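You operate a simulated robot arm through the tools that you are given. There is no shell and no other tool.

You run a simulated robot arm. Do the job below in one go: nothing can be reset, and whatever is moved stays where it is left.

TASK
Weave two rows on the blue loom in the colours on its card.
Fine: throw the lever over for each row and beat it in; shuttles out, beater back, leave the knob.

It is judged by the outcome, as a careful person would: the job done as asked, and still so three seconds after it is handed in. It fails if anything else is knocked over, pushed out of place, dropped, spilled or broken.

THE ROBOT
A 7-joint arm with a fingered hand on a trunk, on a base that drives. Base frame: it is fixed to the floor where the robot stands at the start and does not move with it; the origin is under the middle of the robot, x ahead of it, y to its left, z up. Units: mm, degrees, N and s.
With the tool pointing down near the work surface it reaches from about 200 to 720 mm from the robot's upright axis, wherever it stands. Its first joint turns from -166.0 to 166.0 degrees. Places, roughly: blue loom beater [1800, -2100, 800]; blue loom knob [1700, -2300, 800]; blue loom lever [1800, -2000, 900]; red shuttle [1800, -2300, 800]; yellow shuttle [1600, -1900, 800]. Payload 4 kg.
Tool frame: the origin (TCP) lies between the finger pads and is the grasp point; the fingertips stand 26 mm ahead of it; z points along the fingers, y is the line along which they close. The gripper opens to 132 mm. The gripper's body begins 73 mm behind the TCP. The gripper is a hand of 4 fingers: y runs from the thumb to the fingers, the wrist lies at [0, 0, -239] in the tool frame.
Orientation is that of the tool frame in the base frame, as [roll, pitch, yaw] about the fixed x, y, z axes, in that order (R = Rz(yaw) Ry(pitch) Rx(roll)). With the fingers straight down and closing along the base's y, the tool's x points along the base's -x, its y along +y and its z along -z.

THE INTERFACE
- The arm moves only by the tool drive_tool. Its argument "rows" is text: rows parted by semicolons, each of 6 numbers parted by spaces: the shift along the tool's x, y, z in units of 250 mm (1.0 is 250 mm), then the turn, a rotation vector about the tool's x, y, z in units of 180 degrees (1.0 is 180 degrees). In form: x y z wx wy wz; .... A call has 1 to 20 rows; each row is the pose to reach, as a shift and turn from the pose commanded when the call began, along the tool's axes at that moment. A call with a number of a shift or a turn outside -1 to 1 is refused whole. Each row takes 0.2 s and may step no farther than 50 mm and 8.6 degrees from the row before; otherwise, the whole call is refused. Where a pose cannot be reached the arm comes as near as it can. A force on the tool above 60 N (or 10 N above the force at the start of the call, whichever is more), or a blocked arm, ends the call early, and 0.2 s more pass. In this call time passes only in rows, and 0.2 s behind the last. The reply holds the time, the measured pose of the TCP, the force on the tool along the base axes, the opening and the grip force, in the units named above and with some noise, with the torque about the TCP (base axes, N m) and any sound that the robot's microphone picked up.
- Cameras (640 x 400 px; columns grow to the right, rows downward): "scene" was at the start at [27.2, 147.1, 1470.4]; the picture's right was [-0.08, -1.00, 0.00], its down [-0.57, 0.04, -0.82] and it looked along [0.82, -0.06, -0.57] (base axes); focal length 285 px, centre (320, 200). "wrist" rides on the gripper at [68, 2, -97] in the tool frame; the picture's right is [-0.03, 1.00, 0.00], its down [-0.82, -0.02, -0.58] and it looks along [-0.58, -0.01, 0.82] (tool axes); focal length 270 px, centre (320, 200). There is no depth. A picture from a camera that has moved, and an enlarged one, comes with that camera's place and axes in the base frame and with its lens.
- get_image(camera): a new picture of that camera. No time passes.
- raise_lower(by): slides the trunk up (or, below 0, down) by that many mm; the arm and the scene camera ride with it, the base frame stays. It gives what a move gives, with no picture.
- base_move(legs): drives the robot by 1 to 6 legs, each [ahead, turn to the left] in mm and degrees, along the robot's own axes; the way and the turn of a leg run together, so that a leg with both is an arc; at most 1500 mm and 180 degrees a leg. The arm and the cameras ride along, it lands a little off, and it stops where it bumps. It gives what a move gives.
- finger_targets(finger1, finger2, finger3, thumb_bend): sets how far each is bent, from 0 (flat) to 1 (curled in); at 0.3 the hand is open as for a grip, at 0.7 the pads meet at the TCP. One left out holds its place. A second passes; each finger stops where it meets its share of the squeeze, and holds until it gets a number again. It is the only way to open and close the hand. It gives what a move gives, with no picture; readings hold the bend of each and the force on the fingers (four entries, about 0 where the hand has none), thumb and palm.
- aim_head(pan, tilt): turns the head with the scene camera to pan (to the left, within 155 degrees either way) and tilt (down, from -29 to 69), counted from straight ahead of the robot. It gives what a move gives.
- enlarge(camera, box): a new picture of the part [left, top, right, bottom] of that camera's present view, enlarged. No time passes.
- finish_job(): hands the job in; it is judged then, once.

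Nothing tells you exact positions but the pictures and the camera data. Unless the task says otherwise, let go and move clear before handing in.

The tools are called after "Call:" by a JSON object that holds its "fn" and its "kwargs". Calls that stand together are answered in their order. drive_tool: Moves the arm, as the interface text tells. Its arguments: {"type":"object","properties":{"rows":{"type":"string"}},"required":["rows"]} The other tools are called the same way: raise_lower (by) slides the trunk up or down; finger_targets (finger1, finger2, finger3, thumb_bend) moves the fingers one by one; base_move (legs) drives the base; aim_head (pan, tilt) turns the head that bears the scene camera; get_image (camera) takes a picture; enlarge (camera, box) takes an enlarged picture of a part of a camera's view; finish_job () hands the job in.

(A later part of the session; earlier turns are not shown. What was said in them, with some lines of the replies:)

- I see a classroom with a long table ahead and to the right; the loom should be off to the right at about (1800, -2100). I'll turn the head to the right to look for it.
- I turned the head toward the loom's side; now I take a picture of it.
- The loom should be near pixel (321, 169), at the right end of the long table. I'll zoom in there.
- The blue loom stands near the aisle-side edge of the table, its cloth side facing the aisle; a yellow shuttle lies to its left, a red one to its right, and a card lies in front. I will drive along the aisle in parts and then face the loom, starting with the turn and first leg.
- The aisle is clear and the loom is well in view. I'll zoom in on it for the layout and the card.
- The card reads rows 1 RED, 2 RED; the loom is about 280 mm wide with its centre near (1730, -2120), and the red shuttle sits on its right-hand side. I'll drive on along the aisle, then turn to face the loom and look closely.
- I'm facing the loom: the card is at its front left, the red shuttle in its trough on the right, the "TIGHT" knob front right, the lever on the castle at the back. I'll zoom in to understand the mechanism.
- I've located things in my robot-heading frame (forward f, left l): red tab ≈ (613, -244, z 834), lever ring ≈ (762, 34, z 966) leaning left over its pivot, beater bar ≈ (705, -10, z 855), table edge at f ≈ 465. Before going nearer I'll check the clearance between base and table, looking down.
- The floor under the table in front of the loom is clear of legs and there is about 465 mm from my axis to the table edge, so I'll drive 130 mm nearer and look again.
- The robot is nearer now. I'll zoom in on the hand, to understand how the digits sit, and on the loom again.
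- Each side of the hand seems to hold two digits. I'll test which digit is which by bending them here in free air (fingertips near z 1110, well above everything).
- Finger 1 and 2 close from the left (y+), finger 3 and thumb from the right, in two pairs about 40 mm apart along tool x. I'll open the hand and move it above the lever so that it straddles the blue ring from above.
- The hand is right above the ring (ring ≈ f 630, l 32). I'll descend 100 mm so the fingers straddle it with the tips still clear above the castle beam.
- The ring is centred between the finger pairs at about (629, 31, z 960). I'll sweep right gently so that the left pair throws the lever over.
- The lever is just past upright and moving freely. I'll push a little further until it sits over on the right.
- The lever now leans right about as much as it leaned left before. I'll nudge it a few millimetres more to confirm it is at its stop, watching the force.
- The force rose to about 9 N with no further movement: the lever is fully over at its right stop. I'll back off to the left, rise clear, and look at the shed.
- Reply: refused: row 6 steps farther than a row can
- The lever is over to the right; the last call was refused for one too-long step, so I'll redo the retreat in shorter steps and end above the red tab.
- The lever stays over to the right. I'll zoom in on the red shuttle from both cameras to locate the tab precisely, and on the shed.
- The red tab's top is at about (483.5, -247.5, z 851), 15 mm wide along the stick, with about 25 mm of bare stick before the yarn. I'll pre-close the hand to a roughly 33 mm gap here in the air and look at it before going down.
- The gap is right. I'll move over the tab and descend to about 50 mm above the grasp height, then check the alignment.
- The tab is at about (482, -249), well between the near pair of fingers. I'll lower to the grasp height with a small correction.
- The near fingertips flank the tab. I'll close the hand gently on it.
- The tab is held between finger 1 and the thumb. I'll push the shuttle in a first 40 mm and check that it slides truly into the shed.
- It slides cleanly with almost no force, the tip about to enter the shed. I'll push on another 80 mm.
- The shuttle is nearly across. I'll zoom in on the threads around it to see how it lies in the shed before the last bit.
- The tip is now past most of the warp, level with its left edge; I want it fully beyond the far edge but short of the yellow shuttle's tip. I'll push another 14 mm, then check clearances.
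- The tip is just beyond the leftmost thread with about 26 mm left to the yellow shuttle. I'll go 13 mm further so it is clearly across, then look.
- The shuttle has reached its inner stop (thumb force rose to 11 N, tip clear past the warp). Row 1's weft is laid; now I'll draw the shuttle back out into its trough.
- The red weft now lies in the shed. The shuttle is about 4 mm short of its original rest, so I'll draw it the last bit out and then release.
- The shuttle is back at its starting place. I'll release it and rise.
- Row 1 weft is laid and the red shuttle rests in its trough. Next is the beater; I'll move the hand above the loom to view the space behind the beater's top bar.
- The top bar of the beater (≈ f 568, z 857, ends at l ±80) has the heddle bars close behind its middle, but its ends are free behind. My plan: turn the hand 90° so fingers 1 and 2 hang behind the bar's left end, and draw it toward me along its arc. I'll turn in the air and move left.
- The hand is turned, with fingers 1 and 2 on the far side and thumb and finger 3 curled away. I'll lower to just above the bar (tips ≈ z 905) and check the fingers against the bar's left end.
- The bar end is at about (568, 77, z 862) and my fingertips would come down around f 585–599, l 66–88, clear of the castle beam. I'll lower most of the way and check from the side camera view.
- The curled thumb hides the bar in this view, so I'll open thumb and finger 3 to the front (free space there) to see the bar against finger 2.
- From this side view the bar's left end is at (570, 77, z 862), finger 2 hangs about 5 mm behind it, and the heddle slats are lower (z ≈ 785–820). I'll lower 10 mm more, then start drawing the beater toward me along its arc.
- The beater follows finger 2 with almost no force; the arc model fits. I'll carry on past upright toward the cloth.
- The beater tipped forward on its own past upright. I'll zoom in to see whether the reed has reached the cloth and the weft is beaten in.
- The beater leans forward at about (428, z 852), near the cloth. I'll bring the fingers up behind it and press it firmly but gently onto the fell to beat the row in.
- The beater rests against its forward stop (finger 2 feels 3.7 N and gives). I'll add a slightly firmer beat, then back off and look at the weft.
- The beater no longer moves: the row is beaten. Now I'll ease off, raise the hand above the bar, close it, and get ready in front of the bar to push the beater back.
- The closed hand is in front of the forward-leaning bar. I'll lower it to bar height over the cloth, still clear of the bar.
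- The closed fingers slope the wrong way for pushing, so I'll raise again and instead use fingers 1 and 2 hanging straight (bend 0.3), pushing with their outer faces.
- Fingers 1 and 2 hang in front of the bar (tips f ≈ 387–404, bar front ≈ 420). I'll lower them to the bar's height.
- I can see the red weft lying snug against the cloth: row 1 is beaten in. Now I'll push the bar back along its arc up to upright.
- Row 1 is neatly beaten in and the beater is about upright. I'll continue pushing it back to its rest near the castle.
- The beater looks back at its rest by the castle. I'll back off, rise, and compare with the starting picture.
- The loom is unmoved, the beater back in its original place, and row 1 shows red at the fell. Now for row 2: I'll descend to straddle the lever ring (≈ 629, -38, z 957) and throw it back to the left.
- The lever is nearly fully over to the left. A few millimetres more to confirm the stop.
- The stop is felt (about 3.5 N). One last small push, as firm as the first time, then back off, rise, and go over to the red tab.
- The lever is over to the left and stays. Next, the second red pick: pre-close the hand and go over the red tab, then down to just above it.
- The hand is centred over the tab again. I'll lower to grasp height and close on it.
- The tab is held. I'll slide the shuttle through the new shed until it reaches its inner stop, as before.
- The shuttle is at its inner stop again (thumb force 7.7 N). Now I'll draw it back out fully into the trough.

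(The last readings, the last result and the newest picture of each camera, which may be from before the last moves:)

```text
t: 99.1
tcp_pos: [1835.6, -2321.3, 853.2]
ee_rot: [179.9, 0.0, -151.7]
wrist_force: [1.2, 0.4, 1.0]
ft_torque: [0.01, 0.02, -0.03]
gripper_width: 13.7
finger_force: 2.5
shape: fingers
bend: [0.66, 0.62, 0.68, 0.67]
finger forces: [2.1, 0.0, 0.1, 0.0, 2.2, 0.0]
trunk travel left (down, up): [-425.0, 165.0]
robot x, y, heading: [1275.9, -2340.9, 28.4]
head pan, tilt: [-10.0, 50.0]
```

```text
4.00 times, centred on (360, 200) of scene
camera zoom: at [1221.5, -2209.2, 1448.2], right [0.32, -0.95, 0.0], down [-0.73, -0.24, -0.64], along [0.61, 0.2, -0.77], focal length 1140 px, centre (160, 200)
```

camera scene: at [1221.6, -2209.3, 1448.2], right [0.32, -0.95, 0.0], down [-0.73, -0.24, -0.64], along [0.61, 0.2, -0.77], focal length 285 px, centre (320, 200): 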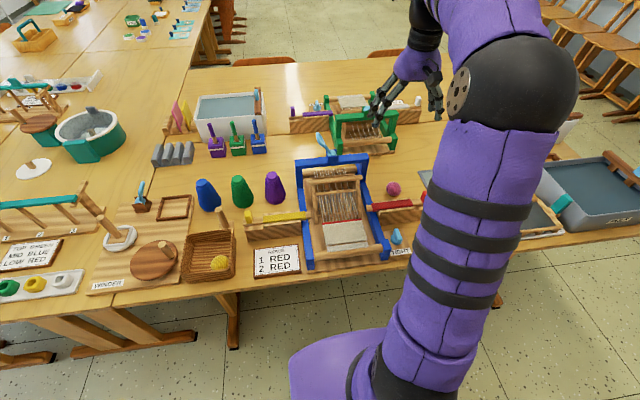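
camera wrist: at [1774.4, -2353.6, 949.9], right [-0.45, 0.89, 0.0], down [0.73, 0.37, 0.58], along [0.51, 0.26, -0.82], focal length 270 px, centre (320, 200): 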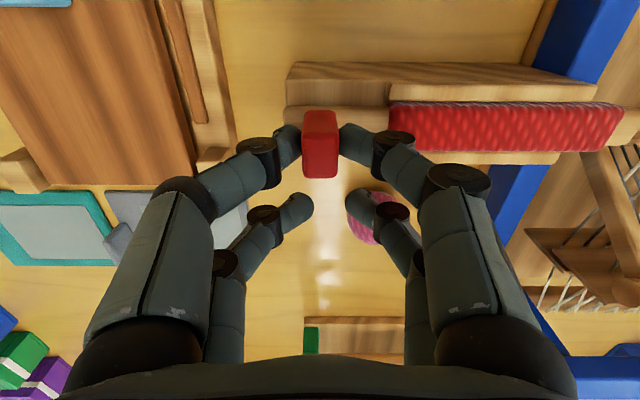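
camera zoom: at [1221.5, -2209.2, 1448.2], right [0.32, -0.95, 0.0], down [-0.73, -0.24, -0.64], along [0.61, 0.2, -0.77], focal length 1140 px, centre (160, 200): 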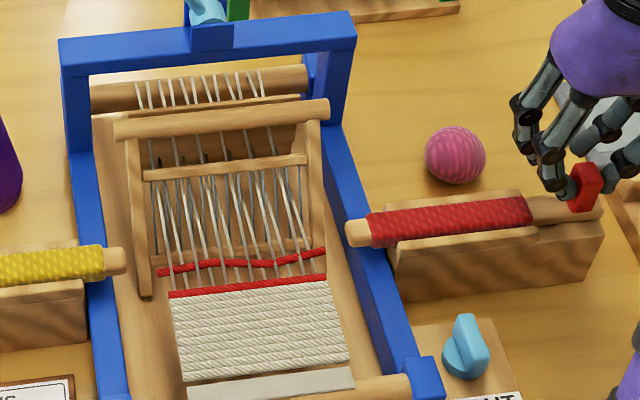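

The second red weft is laid and the shuttle is back at its rest. I'll release it, rise, and move over for the second beat.

Call:
{"fn": "finger_targets", "kwargs": {"finger1": 0.6, "finger2": 0.6, "finger3": 0.6, "thumb_bend": 0.6}}

Call:
{"fn": "drive_tool", "kwargs": {"rows": "0 0 -0.1 0 0 0; 0 0 -0.27 0 0 0; 0 0 -0.45 0 0 0; 0 0 -0.63 0 0 0; 0 0 -0.8 0 0 0; 0 0 -0.93 0 0 0"}}

Call:
{"fn": "enlarge", "kwargs": {"camera": "scene", "box": [290, 150, 430, 250]}}

Call:
{"fn": "drive_tool", "kwargs": {"rows": "0 0.12 0 0 0 0; 0 0.29 0 0 0 0; 0 0.46 0 0 0 0; 0 0.63 0 0 0 0; 0 0.8 0 0 0 0; 0 0.96 0 0 0 0"}}

Call:
{"fn": "drive_tool", "kwargs": {"rows": "-0.006 0.037 0 0 0 0.0455; -0.012 0.074 0 0 0 0.091; -0.018 0.111 0 0 0 0.1365; -0.024 0.148 0 0 0 0.182; -0.03 0.185 0 0 0 0.2275; -0.036 0.222 0 0 0 0.273; -0.042 0.259 0 0 0 0.3185; -0.048 0.296 0 0 0 0.364; -0.054 0.333 0 0 0 0.4095; -0.06 0.37 0 0 0 0.455; -0.066 0.412 0 0 0 0.5"}}

Call:
{"fn": "finger_targets", "kwargs": {"finger1": 0.3, "finger2": 0.3, "finger3": 0.3, "thumb_bend": 0.3}}

Call:
{"fn": "get_image", "kwargs": {"camera": "wrist"}}

```text
t: 100.1
tcp_pos: [1835.5, -2321.6, 852.5]
ee_rot: [180.0, 0.0, -151.7]
wrist_force: [0.5, 0.0, -0.5]
ft_torque: [0.03, 0.04, -0.01]
gripper_width: 31.4
finger_force: 0.0
shape: fingers
bend: [0.6, 0.6, 0.6, 0.6]
finger forces: [0.1, 0.0, 0.0, 0.1, 0.0, 0.0]
trunk travel left (down, up): [-425.0, 165.0]
robot x, y, heading: [1275.6, -2341.7, 28.6]
head pan, tilt: [-10.0, 50.0]
```

```text
t: 101.5
tcp_pos: [1834.2, -2323.9, 1086.7]
ee_rot: [-180.0, -0.1, -151.7]
wrist_force: [-0.4, -0.4, 0.3]
ft_torque: [0.0, 0.0, 0.01]
gripper_width: 32.0
finger_force: 0.1
shape: fingers
bend: [0.6, 0.6, 0.6, 0.6]
finger forces: [0.0, 0.1, 0.0, 0.0, 0.1, 0.0]
trunk travel left (down, up): [-425.0, 165.0]
robot x, y, heading: [1278.8, -2338.4, 28.1]
head pan, tilt: [-10.0, 50.0]
```

```text
4.00 times, centred on (360, 200) of scene
camera zoom: at [1221.5, -2209.2, 1448.2], right [0.32, -0.95, 0.0], down [-0.73, -0.24, -0.64], along [0.61, 0.2, -0.77], focal length 1140 px, centre (160, 200)
```

zoom: 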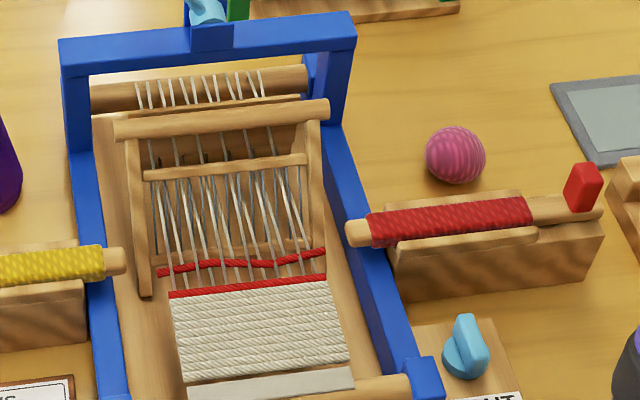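

```text
t: 102.9
tcp_pos: [1720.6, -2111.0, 1085.9]
ee_rot: [-180.0, 0.0, -151.7]
wrist_force: [0.1, -0.3, 0.4]
ft_torque: [0.0, -0.03, 0.03]
gripper_width: 32.1
finger_force: 0.0
shape: fingers
bend: [0.6, 0.6, 0.6, 0.6]
finger forces: [0.0, 0.0, 0.1, 0.0, 0.0, 0.1]
trunk travel left (down, up): [-425.0, 165.0]
robot x, y, heading: [1276.9, -2338.4, 28.5]
head pan, tilt: [-10.0, 50.0]
```

```text
t: 105.3
tcp_pos: [1686.5, -2011.7, 1086.4]
ee_rot: [179.9, 0.0, 118.2]
wrist_force: [0.0, -0.8, -1.1]
ft_torque: [0.03, 0.01, 0.05]
gripper_width: 32.0
finger_force: 0.1
shape: fingers
bend: [0.6, 0.6, 0.6, 0.6]
finger forces: [0.1, 0.0, 0.0, 0.1, 0.1, 0.1]
trunk travel left (down, up): [-425.0, 165.0]
robot x, y, heading: [1277.9, -2340.9, 28.4]
head pan, tilt: [-10.0, 50.0]
```

```text
t: 106.3
tcp_pos: [1686.5, -2012.1, 1086.9]
ee_rot: [-179.9, 0.0, 118.3]
wrist_force: [-1.0, -0.5, 0.0]
ft_torque: [-0.02, 0.0, -0.01]
gripper_width: 132.3
finger_force: 0.0
shape: fingers
bend: [0.3, 0.3, 0.3, 0.3]
finger forces: [0.0, 0.0, 0.0, 0.0, 0.0, 0.1]
trunk travel left (down, up): [-425.0, 165.0]
robot x, y, heading: [1272.4, -2341.4, 28.5]
head pan, tilt: [-10.0, 50.0]
```

```text
taken
camera wrist: at [1656.6, -1951.1, 1183.3], right [0.89, 0.45, 0.0], down [0.37, -0.73, 0.58], along [0.26, -0.52, -0.82], focal length 270 px, centre (320, 200)
```

wrist: 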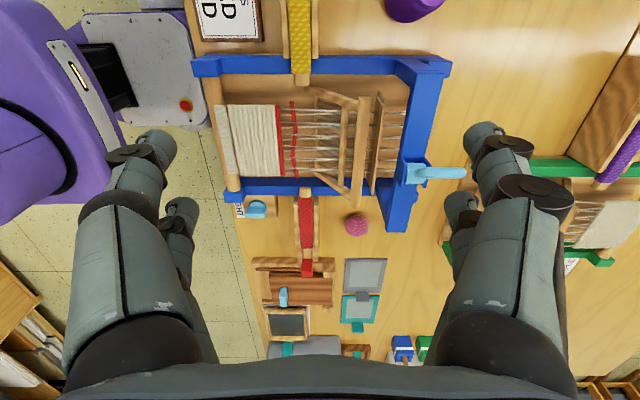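

Positioned as before at (518, 94). I'll descend behind the bar's left end to z ≈ 882 and check.

Call:
{"fn": "drive_tool", "kwargs": {"rows": "0 0 0.19 0 0 0; 0 0 0.38 0 0 0; 0 0 0.56 0 0 0; 0 0 0.7 0 0 0; 0 0 0.818 0 0 0"}}

Call:
{"fn": "get_image", "kwargs": {"camera": "wrist"}}

Call:
{"fn": "enlarge", "kwargs": {"camera": "wrist", "box": [340, 40, 560, 260]}}

```text
t: 107.5
tcp_pos: [1686.2, -2010.8, 879.3]
ee_rot: [-180.0, 0.0, 118.4]
wrist_force: [0.2, 0.1, -0.6]
ft_torque: [0.0, -0.02, -0.01]
gripper_width: 132.7
finger_force: 0.1
shape: fingers
bend: [0.3, 0.3, 0.3, 0.3]
finger forces: [0.0, 0.0, 0.0, 0.0, 0.0, 0.0]
trunk travel left (down, up): [-425.0, 165.0]
robot x, y, heading: [1275.1, -2344.9, 28.4]
head pan, tilt: [-10.0, 50.0]
```

```text
taken
camera wrist: at [1655.3, -1950.8, 977.6], right [0.89, 0.45, 0.0], down [0.37, -0.73, 0.58], along [0.26, -0.52, -0.82], focal length 270 px, centre (320, 200)
```

wrist: 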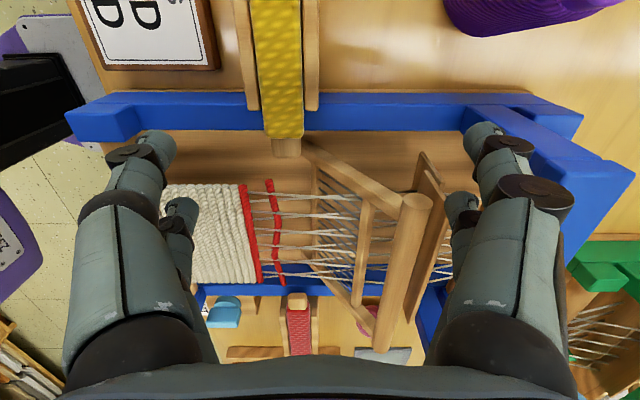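

```text
1.82 times, centred on (450, 150) of wrist
camera zoom: at [1655.3, -1950.8, 977.6], right [0.89, 0.45, 0.0], down [0.37, -0.73, 0.58], along [0.26, -0.52, -0.82], focal length 491 px, centre (84, 291)
```

zoom: 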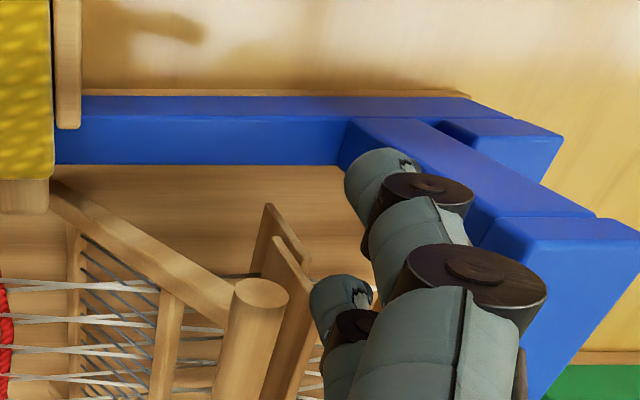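

Same geometry as the first time. I'll lower the last bit and draw the beater toward me to beat row 2.

Call:
{"fn": "drive_tool", "kwargs": {"rows": "0 0 0.018 0 0 0; 0 0 0.034 0 0 0"}}

Call:
{"fn": "drive_tool", "kwargs": {"rows": "0 -0.02 0 0 0 0; 0 -0.05 -0.015 0 0 0; 0 -0.09 -0.04 0 0 0; 0 -0.13 -0.055 0 0 0; 0 -0.17 -0.068 0 0 0; 0 -0.21 -0.078 0 0 0; 0 -0.25 -0.084 0 0 0; 0 -0.29 -0.086 0 0 0; 0 -0.33 -0.084 0 0 0; 0 -0.37 -0.076 0 0 0; 0 -0.412 -0.068 0 0 0; 0 -0.44 -0.058 0 0 0"}}

Call:
{"fn": "get_image", "kwargs": {"camera": "wrist"}}

```text
t: 108.1
tcp_pos: [1685.5, -2012.0, 873.2]
ee_rot: [-180.0, 0.0, 118.4]
wrist_force: [-0.1, -0.2, 0.6]
ft_torque: [0.01, 0.01, 0.03]
gripper_width: 132.5
finger_force: 0.1
shape: fingers
bend: [0.3, 0.3, 0.3, 0.3]
finger forces: [0.0, 0.1, 0.1, 0.0, 0.0, 0.0]
trunk travel left (down, up): [-425.0, 165.0]
robot x, y, heading: [1274.9, -2341.8, 28.4]
head pan, tilt: [-10.0, 50.0]
```

```text
t: 110.7
tcp_pos: [1590.5, -2064.3, 887.8]
ee_rot: [-179.8, 0.0, 118.3]
wrist_force: [-0.4, 0.2, 0.7]
ft_torque: [0.03, -0.03, 0.04]
gripper_width: 132.5
finger_force: 0.0
shape: fingers
bend: [0.3, 0.3, 0.3, 0.3]
finger forces: [0.0, 0.1, 0.0, 0.0, 0.0, 0.1]
trunk travel left (down, up): [-425.0, 165.0]
robot x, y, heading: [1276.6, -2340.8, 28.5]
head pan, tilt: [-10.0, 50.0]
```

```text
taken
camera wrist: at [1559.8, -2003.6, 984.5], right [0.89, 0.45, 0.0], down [0.37, -0.73, 0.58], along [0.26, -0.52, -0.82], focal length 270 px, centre (320, 200)
```

wrist: 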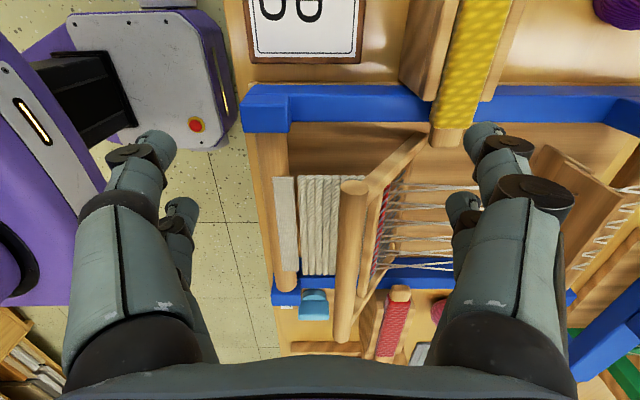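

The beater has tipped forward again. I'll bring the fingers behind it and press the beat in as before.

Call:
{"fn": "drive_tool", "kwargs": {"rows": "0 -0.04 0.03 0 0 0; 0 -0.08 0.06 0 0 0; 0 -0.12 0.085 0 0 0; 0 -0.14 0.1 0 0 0"}}

Call:
{"fn": "drive_tool", "kwargs": {"rows": "0 -0.01 0 0 0 0; 0 -0.02 0.004 0 0 0; 0 -0.03 0.006 0 0 0; 0 -0.04 0.006 0 0 0; 0 -0.05 0.006 0 0 0"}}

Call:
{"fn": "get_image", "kwargs": {"camera": "wrist"}}

```text
t: 111.7
tcp_pos: [1558.9, -2080.0, 861.4]
ee_rot: [179.9, 0.0, 118.3]
wrist_force: [1.7, 0.4, 1.4]
ft_torque: [0.02, -0.15, 0.05]
gripper_width: 132.6
finger_force: 0.4
shape: fingers
bend: [0.3, 0.28, 0.3, 0.3]
finger forces: [0.0, 1.4, 0.0, 0.1, 0.0, 0.0]
trunk travel left (down, up): [-425.0, 165.0]
robot x, y, heading: [1272.6, -2340.5, 28.5]
head pan, tilt: [-10.0, 50.0]
```

```text
t: 112.9
tcp_pos: [1549.5, -2085.4, 860.4]
ee_rot: [-180.0, 0.0, 118.5]
wrist_force: [4.8, 4.9, -0.4]
ft_torque: [0.09, -0.01, 0.32]
gripper_width: 132.4
finger_force: 2.7
shape: fingers
bend: [0.3, 0.2, 0.3, 0.3]
finger forces: [0.0, 5.6, 0.1, 0.0, 0.0, 0.0]
trunk travel left (down, up): [-425.0, 165.0]
robot x, y, heading: [1276.6, -2337.3, 28.5]
head pan, tilt: [-10.0, 50.0]
```

```text
taken
camera wrist: at [1518.5, -2025.9, 958.0], right [0.89, 0.45, 0.0], down [0.37, -0.73, 0.58], along [0.26, -0.51, -0.82], focal length 270 px, centre (320, 200)
```

wrist: 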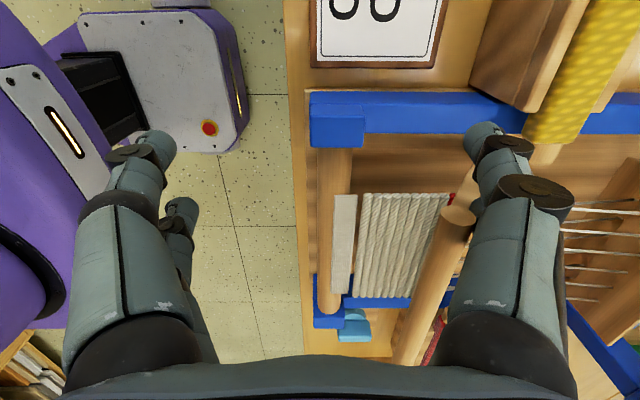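

Beat 2 is pressed home (5.6 N, no further movement). I'll ease off, rise over the bar, and come down in front of it to push the beater back.

Call:
{"fn": "drive_tool", "kwargs": {"rows": "0 0.03 0 0 0 0; 0 0.06 0 0 0 0; 0 0.06 -0.12 0 0 0; 0 0.06 -0.26 0 0 0; 0 0.04 -0.42 0 0 0; -0.1 -0.06 -0.42 0 0 0; -0.216 -0.158 -0.42 0 0 0"}}

Call:
{"fn": "finger_targets", "kwargs": {"finger3": 0.7, "thumb_bend": 0.7}}

Call:
{"fn": "get_image", "kwargs": {"camera": "wrist"}}

```text
t: 114.5
tcp_pos: [1537.7, -2153.1, 966.8]
ee_rot: [179.8, 0.0, 118.4]
wrist_force: [-0.5, 1.2, 0.3]
ft_torque: [0.0, 0.03, 0.03]
gripper_width: 132.6
finger_force: 0.0
shape: fingers
bend: [0.3, 0.3, 0.3, 0.3]
finger forces: [0.0, 0.1, 0.0, 0.0, 0.1, 0.0]
trunk travel left (down, up): [-425.0, 165.0]
robot x, y, heading: [1274.5, -2343.3, 28.5]
head pan, tilt: [-10.0, 50.0]
```

```text
t: 115.5
tcp_pos: [1538.1, -2152.6, 965.5]
ee_rot: [180.0, 0.0, 118.4]
wrist_force: [0.0, 0.5, 0.0]
ft_torque: [0.0, -0.04, -0.01]
gripper_width: 67.0
finger_force: 0.2
shape: fingers
bend: [0.3, 0.3, 0.7, 0.7]
finger forces: [0.1, 0.0, 0.1, 0.1, 0.1, 0.0]
trunk travel left (down, up): [-425.0, 165.0]
robot x, y, heading: [1273.5, -2342.3, 28.4]
head pan, tilt: [-10.0, 50.0]
```

```text
taken
camera wrist: at [1506.9, -2092.3, 1063.9], right [0.89, 0.45, 0.0], down [0.37, -0.73, 0.58], along [0.26, -0.52, -0.82], focal length 270 px, centre (320, 200)
```

wrist: 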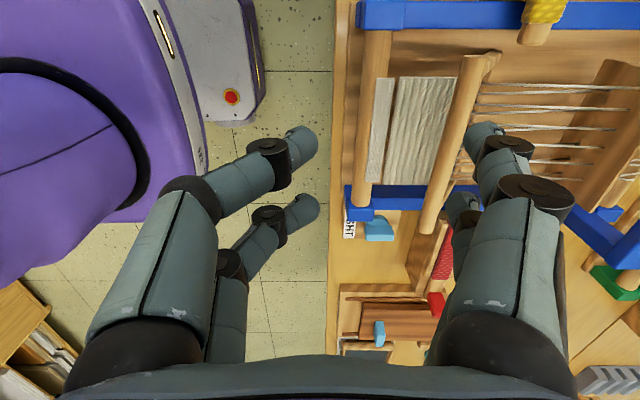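

Same starting place as the first push-back. I'll lower in front of the bar and check.

Call:
{"fn": "drive_tool", "kwargs": {"rows": "0 0.004 0.14 0 0 0; 0 0.006 0.28 0 0 0; 0 0.006 0.41 0 0 0"}}

Call:
{"fn": "get_image", "kwargs": {"camera": "wrist"}}

```text
t: 116.3
tcp_pos: [1539.4, -2153.5, 865.5]
ee_rot: [-180.0, 0.1, 118.5]
wrist_force: [-0.1, 0.0, -0.5]
ft_torque: [0.01, -0.01, 0.0]
gripper_width: 66.8
finger_force: 0.1
shape: fingers
bend: [0.3, 0.3, 0.7, 0.7]
finger forces: [0.1, 0.0, 0.1, 0.0, 0.0, 0.0]
trunk travel left (down, up): [-425.0, 165.0]
robot x, y, heading: [1273.1, -2344.0, 28.2]
head pan, tilt: [-10.0, 50.0]
```

```text
taken
camera wrist: at [1508.7, -2092.2, 961.4], right [0.89, 0.45, 0.0], down [0.37, -0.73, 0.58], along [0.26, -0.51, -0.82], focal length 270 px, centre (320, 200)
```

wrist: 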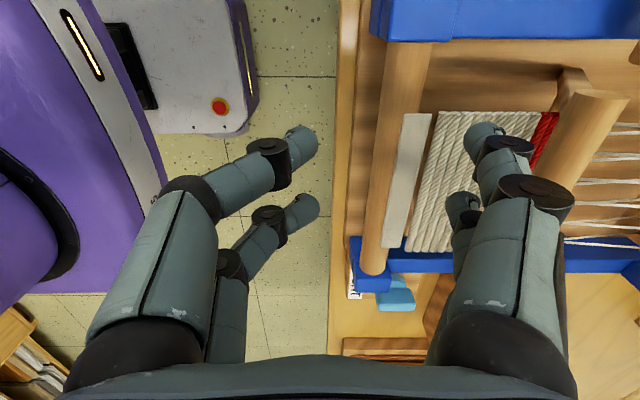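

Red now shows as a wider band against the cloth. I'll push the beater back along its arc all the way to its rest.

Call:
{"fn": "drive_tool", "kwargs": {"rows": "0 0.056 0 0 0 0; 0 0.084 -0.02 0 0 0; 0 0.112 -0.04 0 0 0; 0 0.15 -0.06 0 0 0; 0 0.188 -0.08 0 0 0; 0 0.228 -0.094 0 0 0; 0 0.268 -0.102 0 0 0; 0 0.31 -0.108 0 0 0; 0 0.352 -0.11 0 0 0"}}

Call:
{"fn": "drive_tool", "kwargs": {"rows": "0 0.042 0.002 0 0 0; 0 0.084 0.008 0 0 0; 0 0.116 0.016 0 0 0; 0 0.148 0.024 0 0 0; 0 0.18 0.036 0 0 0; 0 0.21 0.048 0 0 0; 0 0.25 0.064 0 0 0"}}

Call:
{"fn": "get_image", "kwargs": {"camera": "wrist"}}

Call:
{"fn": "enlarge", "kwargs": {"camera": "scene", "box": [280, 120, 420, 260]}}

```text
t: 118.3
tcp_pos: [1617.1, -2111.1, 891.2]
ee_rot: [-180.0, 0.0, 118.4]
wrist_force: [-0.2, 0.3, -0.4]
ft_torque: [0.04, 0.01, 0.02]
gripper_width: 67.0
finger_force: 0.1
shape: fingers
bend: [0.3, 0.3, 0.7, 0.7]
finger forces: [0.1, 0.0, 0.0, 0.0, 0.0, 0.0]
trunk travel left (down, up): [-425.0, 165.0]
robot x, y, heading: [1272.8, -2338.7, 28.0]
head pan, tilt: [-10.0, 50.0]
```

```text
t: 119.9
tcp_pos: [1672.2, -2079.5, 873.1]
ee_rot: [-180.0, 0.0, 118.4]
wrist_force: [-0.4, -1.1, 0.6]
ft_torque: [-0.01, 0.03, -0.01]
gripper_width: 66.8
finger_force: 0.1
shape: fingers
bend: [0.3, 0.3, 0.7, 0.7]
finger forces: [0.0, 0.0, 0.0, 0.0, 0.1, 0.0]
trunk travel left (down, up): [-425.0, 165.0]
robot x, y, heading: [1278.4, -2343.1, 28.1]
head pan, tilt: [-10.0, 50.0]
```

```text
taken
camera wrist: at [1642.2, -2020.1, 971.1], right [0.89, 0.45, 0.0], down [0.37, -0.73, 0.58], along [0.26, -0.52, -0.82], focal length 270 px, centre (320, 200)
```

wrist: 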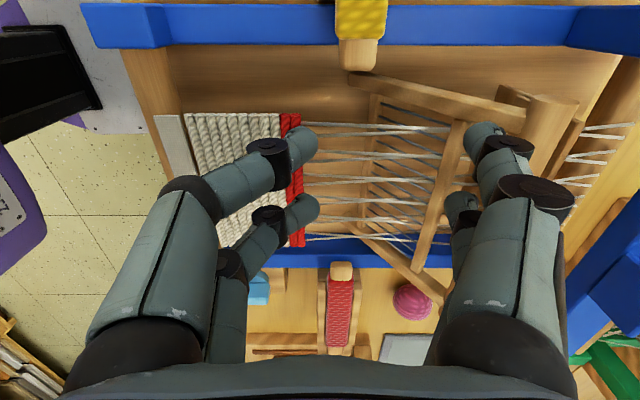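

```text
2.86 times, centred on (350, 190) of scene
camera zoom: at [1221.4, -2209.2, 1448.2], right [0.32, -0.95, 0.0], down [-0.73, -0.24, -0.64], along [0.61, 0.2, -0.77], focal length 814 px, centre (234, 229)
```

zoom: 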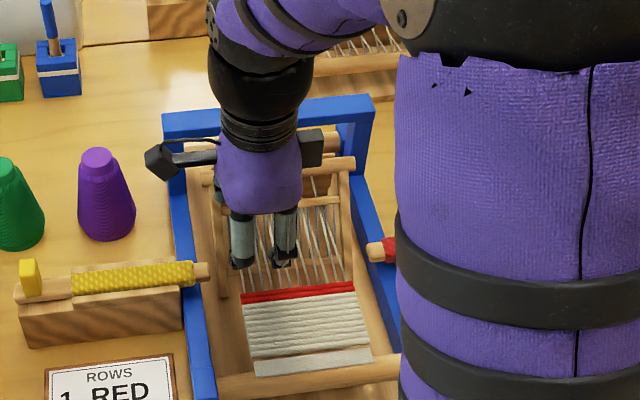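

Two red rows are beaten in and the beater is back. I'll back off, rise clear and move aside for a final check.

Call:
{"fn": "drive_tool", "kwargs": {"rows": "0 -0.04 0 0 0 0; 0 -0.05 -0.16 0 0 0; 0 -0.05 -0.34 0 0 0; 0 -0.05 -0.52 0 0 0; 0 -0.05 -0.7 0 0 0; 0 -0.05 -0.86 0 0 0; -0.15 -0.08 -0.86 0 0 0; -0.32 -0.12 -0.86 0 0 0; -0.5 -0.16 -0.86 0 0 0; -0.68 -0.2 -0.86 0 0 0; -0.86 -0.24 -0.86 0 0 0"}}

Call:
{"fn": "get_image", "kwargs": {"camera": "scene"}}

Call:
{"fn": "enlarge", "kwargs": {"camera": "scene", "box": [240, 110, 400, 280]}}

Call:
{"fn": "get_image", "kwargs": {"camera": "wrist"}}

```text
t: 122.3
tcp_pos: [1720.8, -2298.6, 1084.8]
ee_rot: [180.0, 0.0, 118.4]
wrist_force: [-0.4, -0.1, 0.0]
ft_torque: [0.03, 0.01, 0.0]
gripper_width: 66.7
finger_force: 0.0
shape: fingers
bend: [0.3, 0.3, 0.7, 0.7]
finger forces: [0.0, 0.0, 0.0, 0.0, 0.1, 0.0]
trunk travel left (down, up): [-425.0, 165.0]
robot x, y, heading: [1275.4, -2343.7, 28.4]
head pan, tilt: [-10.0, 50.0]
```

```text
taken
camera scene: at [1221.5, -2209.2, 1448.2], right [0.32, -0.95, 0.0], down [-0.73, -0.24, -0.64], along [0.61, 0.2, -0.77], focal length 285 px, centre (320, 200)
```

scene: 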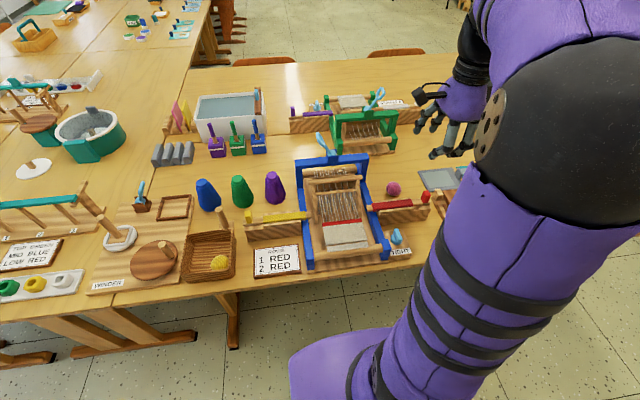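

```text
2.35 times, centred on (320, 195) of scene
camera zoom: at [1221.5, -2209.2, 1448.2], right [0.32, -0.95, 0.0], down [-0.73, -0.24, -0.64], along [0.61, 0.2, -0.77], focal length 670 px, centre (320, 212)
```

zoom: 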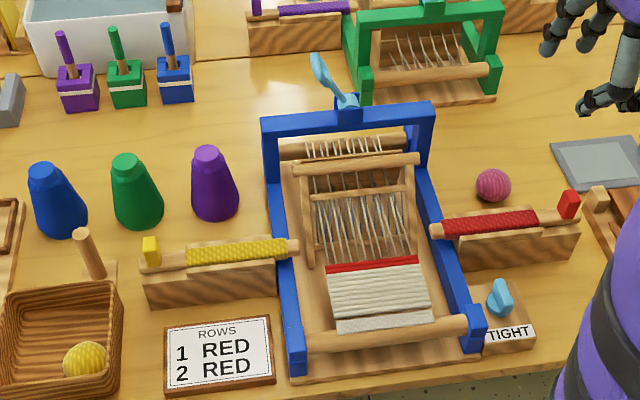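

```text
taken
camera wrist: at [1690.0, -2238.7, 1182.9], right [0.89, 0.45, 0.0], down [0.37, -0.73, 0.58], along [0.26, -0.51, -0.82], focal length 270 px, centre (320, 200)
```

wrist: 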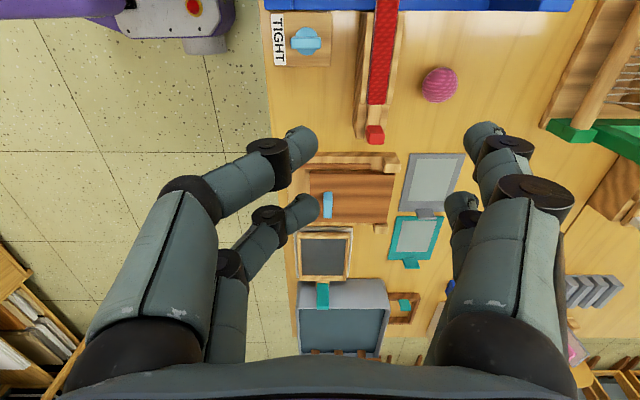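

Everything looks in order: lever thrown for both rows, shuttles out, beater back, knob untouched. One last close look at the weave before handing in.

Call:
{"fn": "enlarge", "kwargs": {"camera": "scene", "box": [295, 155, 385, 225]}}

Call:
{"fn": "enlarge", "kwargs": {"camera": "scene", "box": [360, 170, 450, 260]}}

```text
5.71 times, centred on (340, 190) of scene
camera zoom: at [1221.5, -2209.2, 1448.2], right [0.32, -0.95, 0.0], down [-0.73, -0.24, -0.64], along [0.61, 0.2, -0.77], focal length 1628 px, centre (206, 257)
```

zoom: 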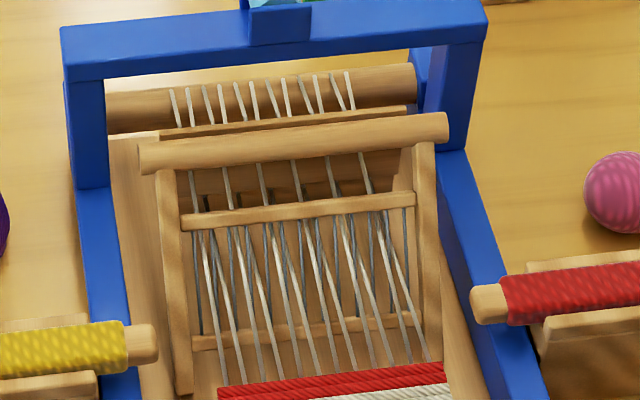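

```text
4.44 times, centred on (405, 215) of scene
camera zoom: at [1221.5, -2209.2, 1448.2], right [0.32, -0.95, 0.0], down [-0.73, -0.24, -0.64], along [0.61, 0.2, -0.77], focal length 1266 px, centre (-58, 133)
```

zoom: 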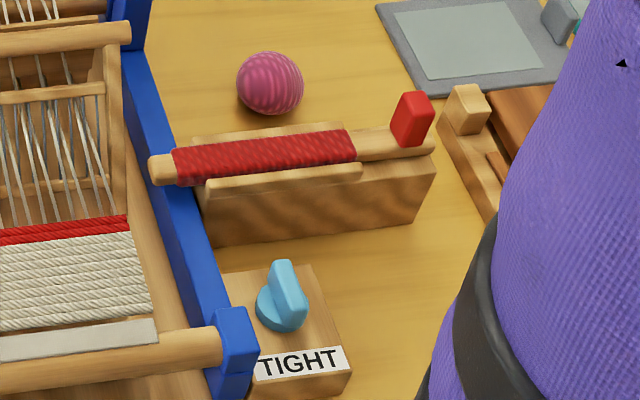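

The two red rows lie beaten against the cloth. The beater is back, both shuttles are out, the knob is untouched, and the hand is clear. I'm handing in the job.

Call:
{"fn": "finish_job", "kwargs": {}}

```text
The job is handed in.
```

The blue loom now has two red rows woven, as its card says (1 RED, 2 RED), and I've handed the job in.

- **Lever:** thrown to the right for row 1 and back to the left for row 2, each time to its stop.
- **Weaving:** the red shuttle went through to its inner stop and back for each row, and I pulled the beater forward to its stop to press each row in.
- **How things are left:** both shuttles are out and the beater is back at rest. I didn't touch the knob or the yellow shuttle.

In the last pictures the two red rows lie tight against the cloth. The loom is where it was, and nothing around it looks moved.
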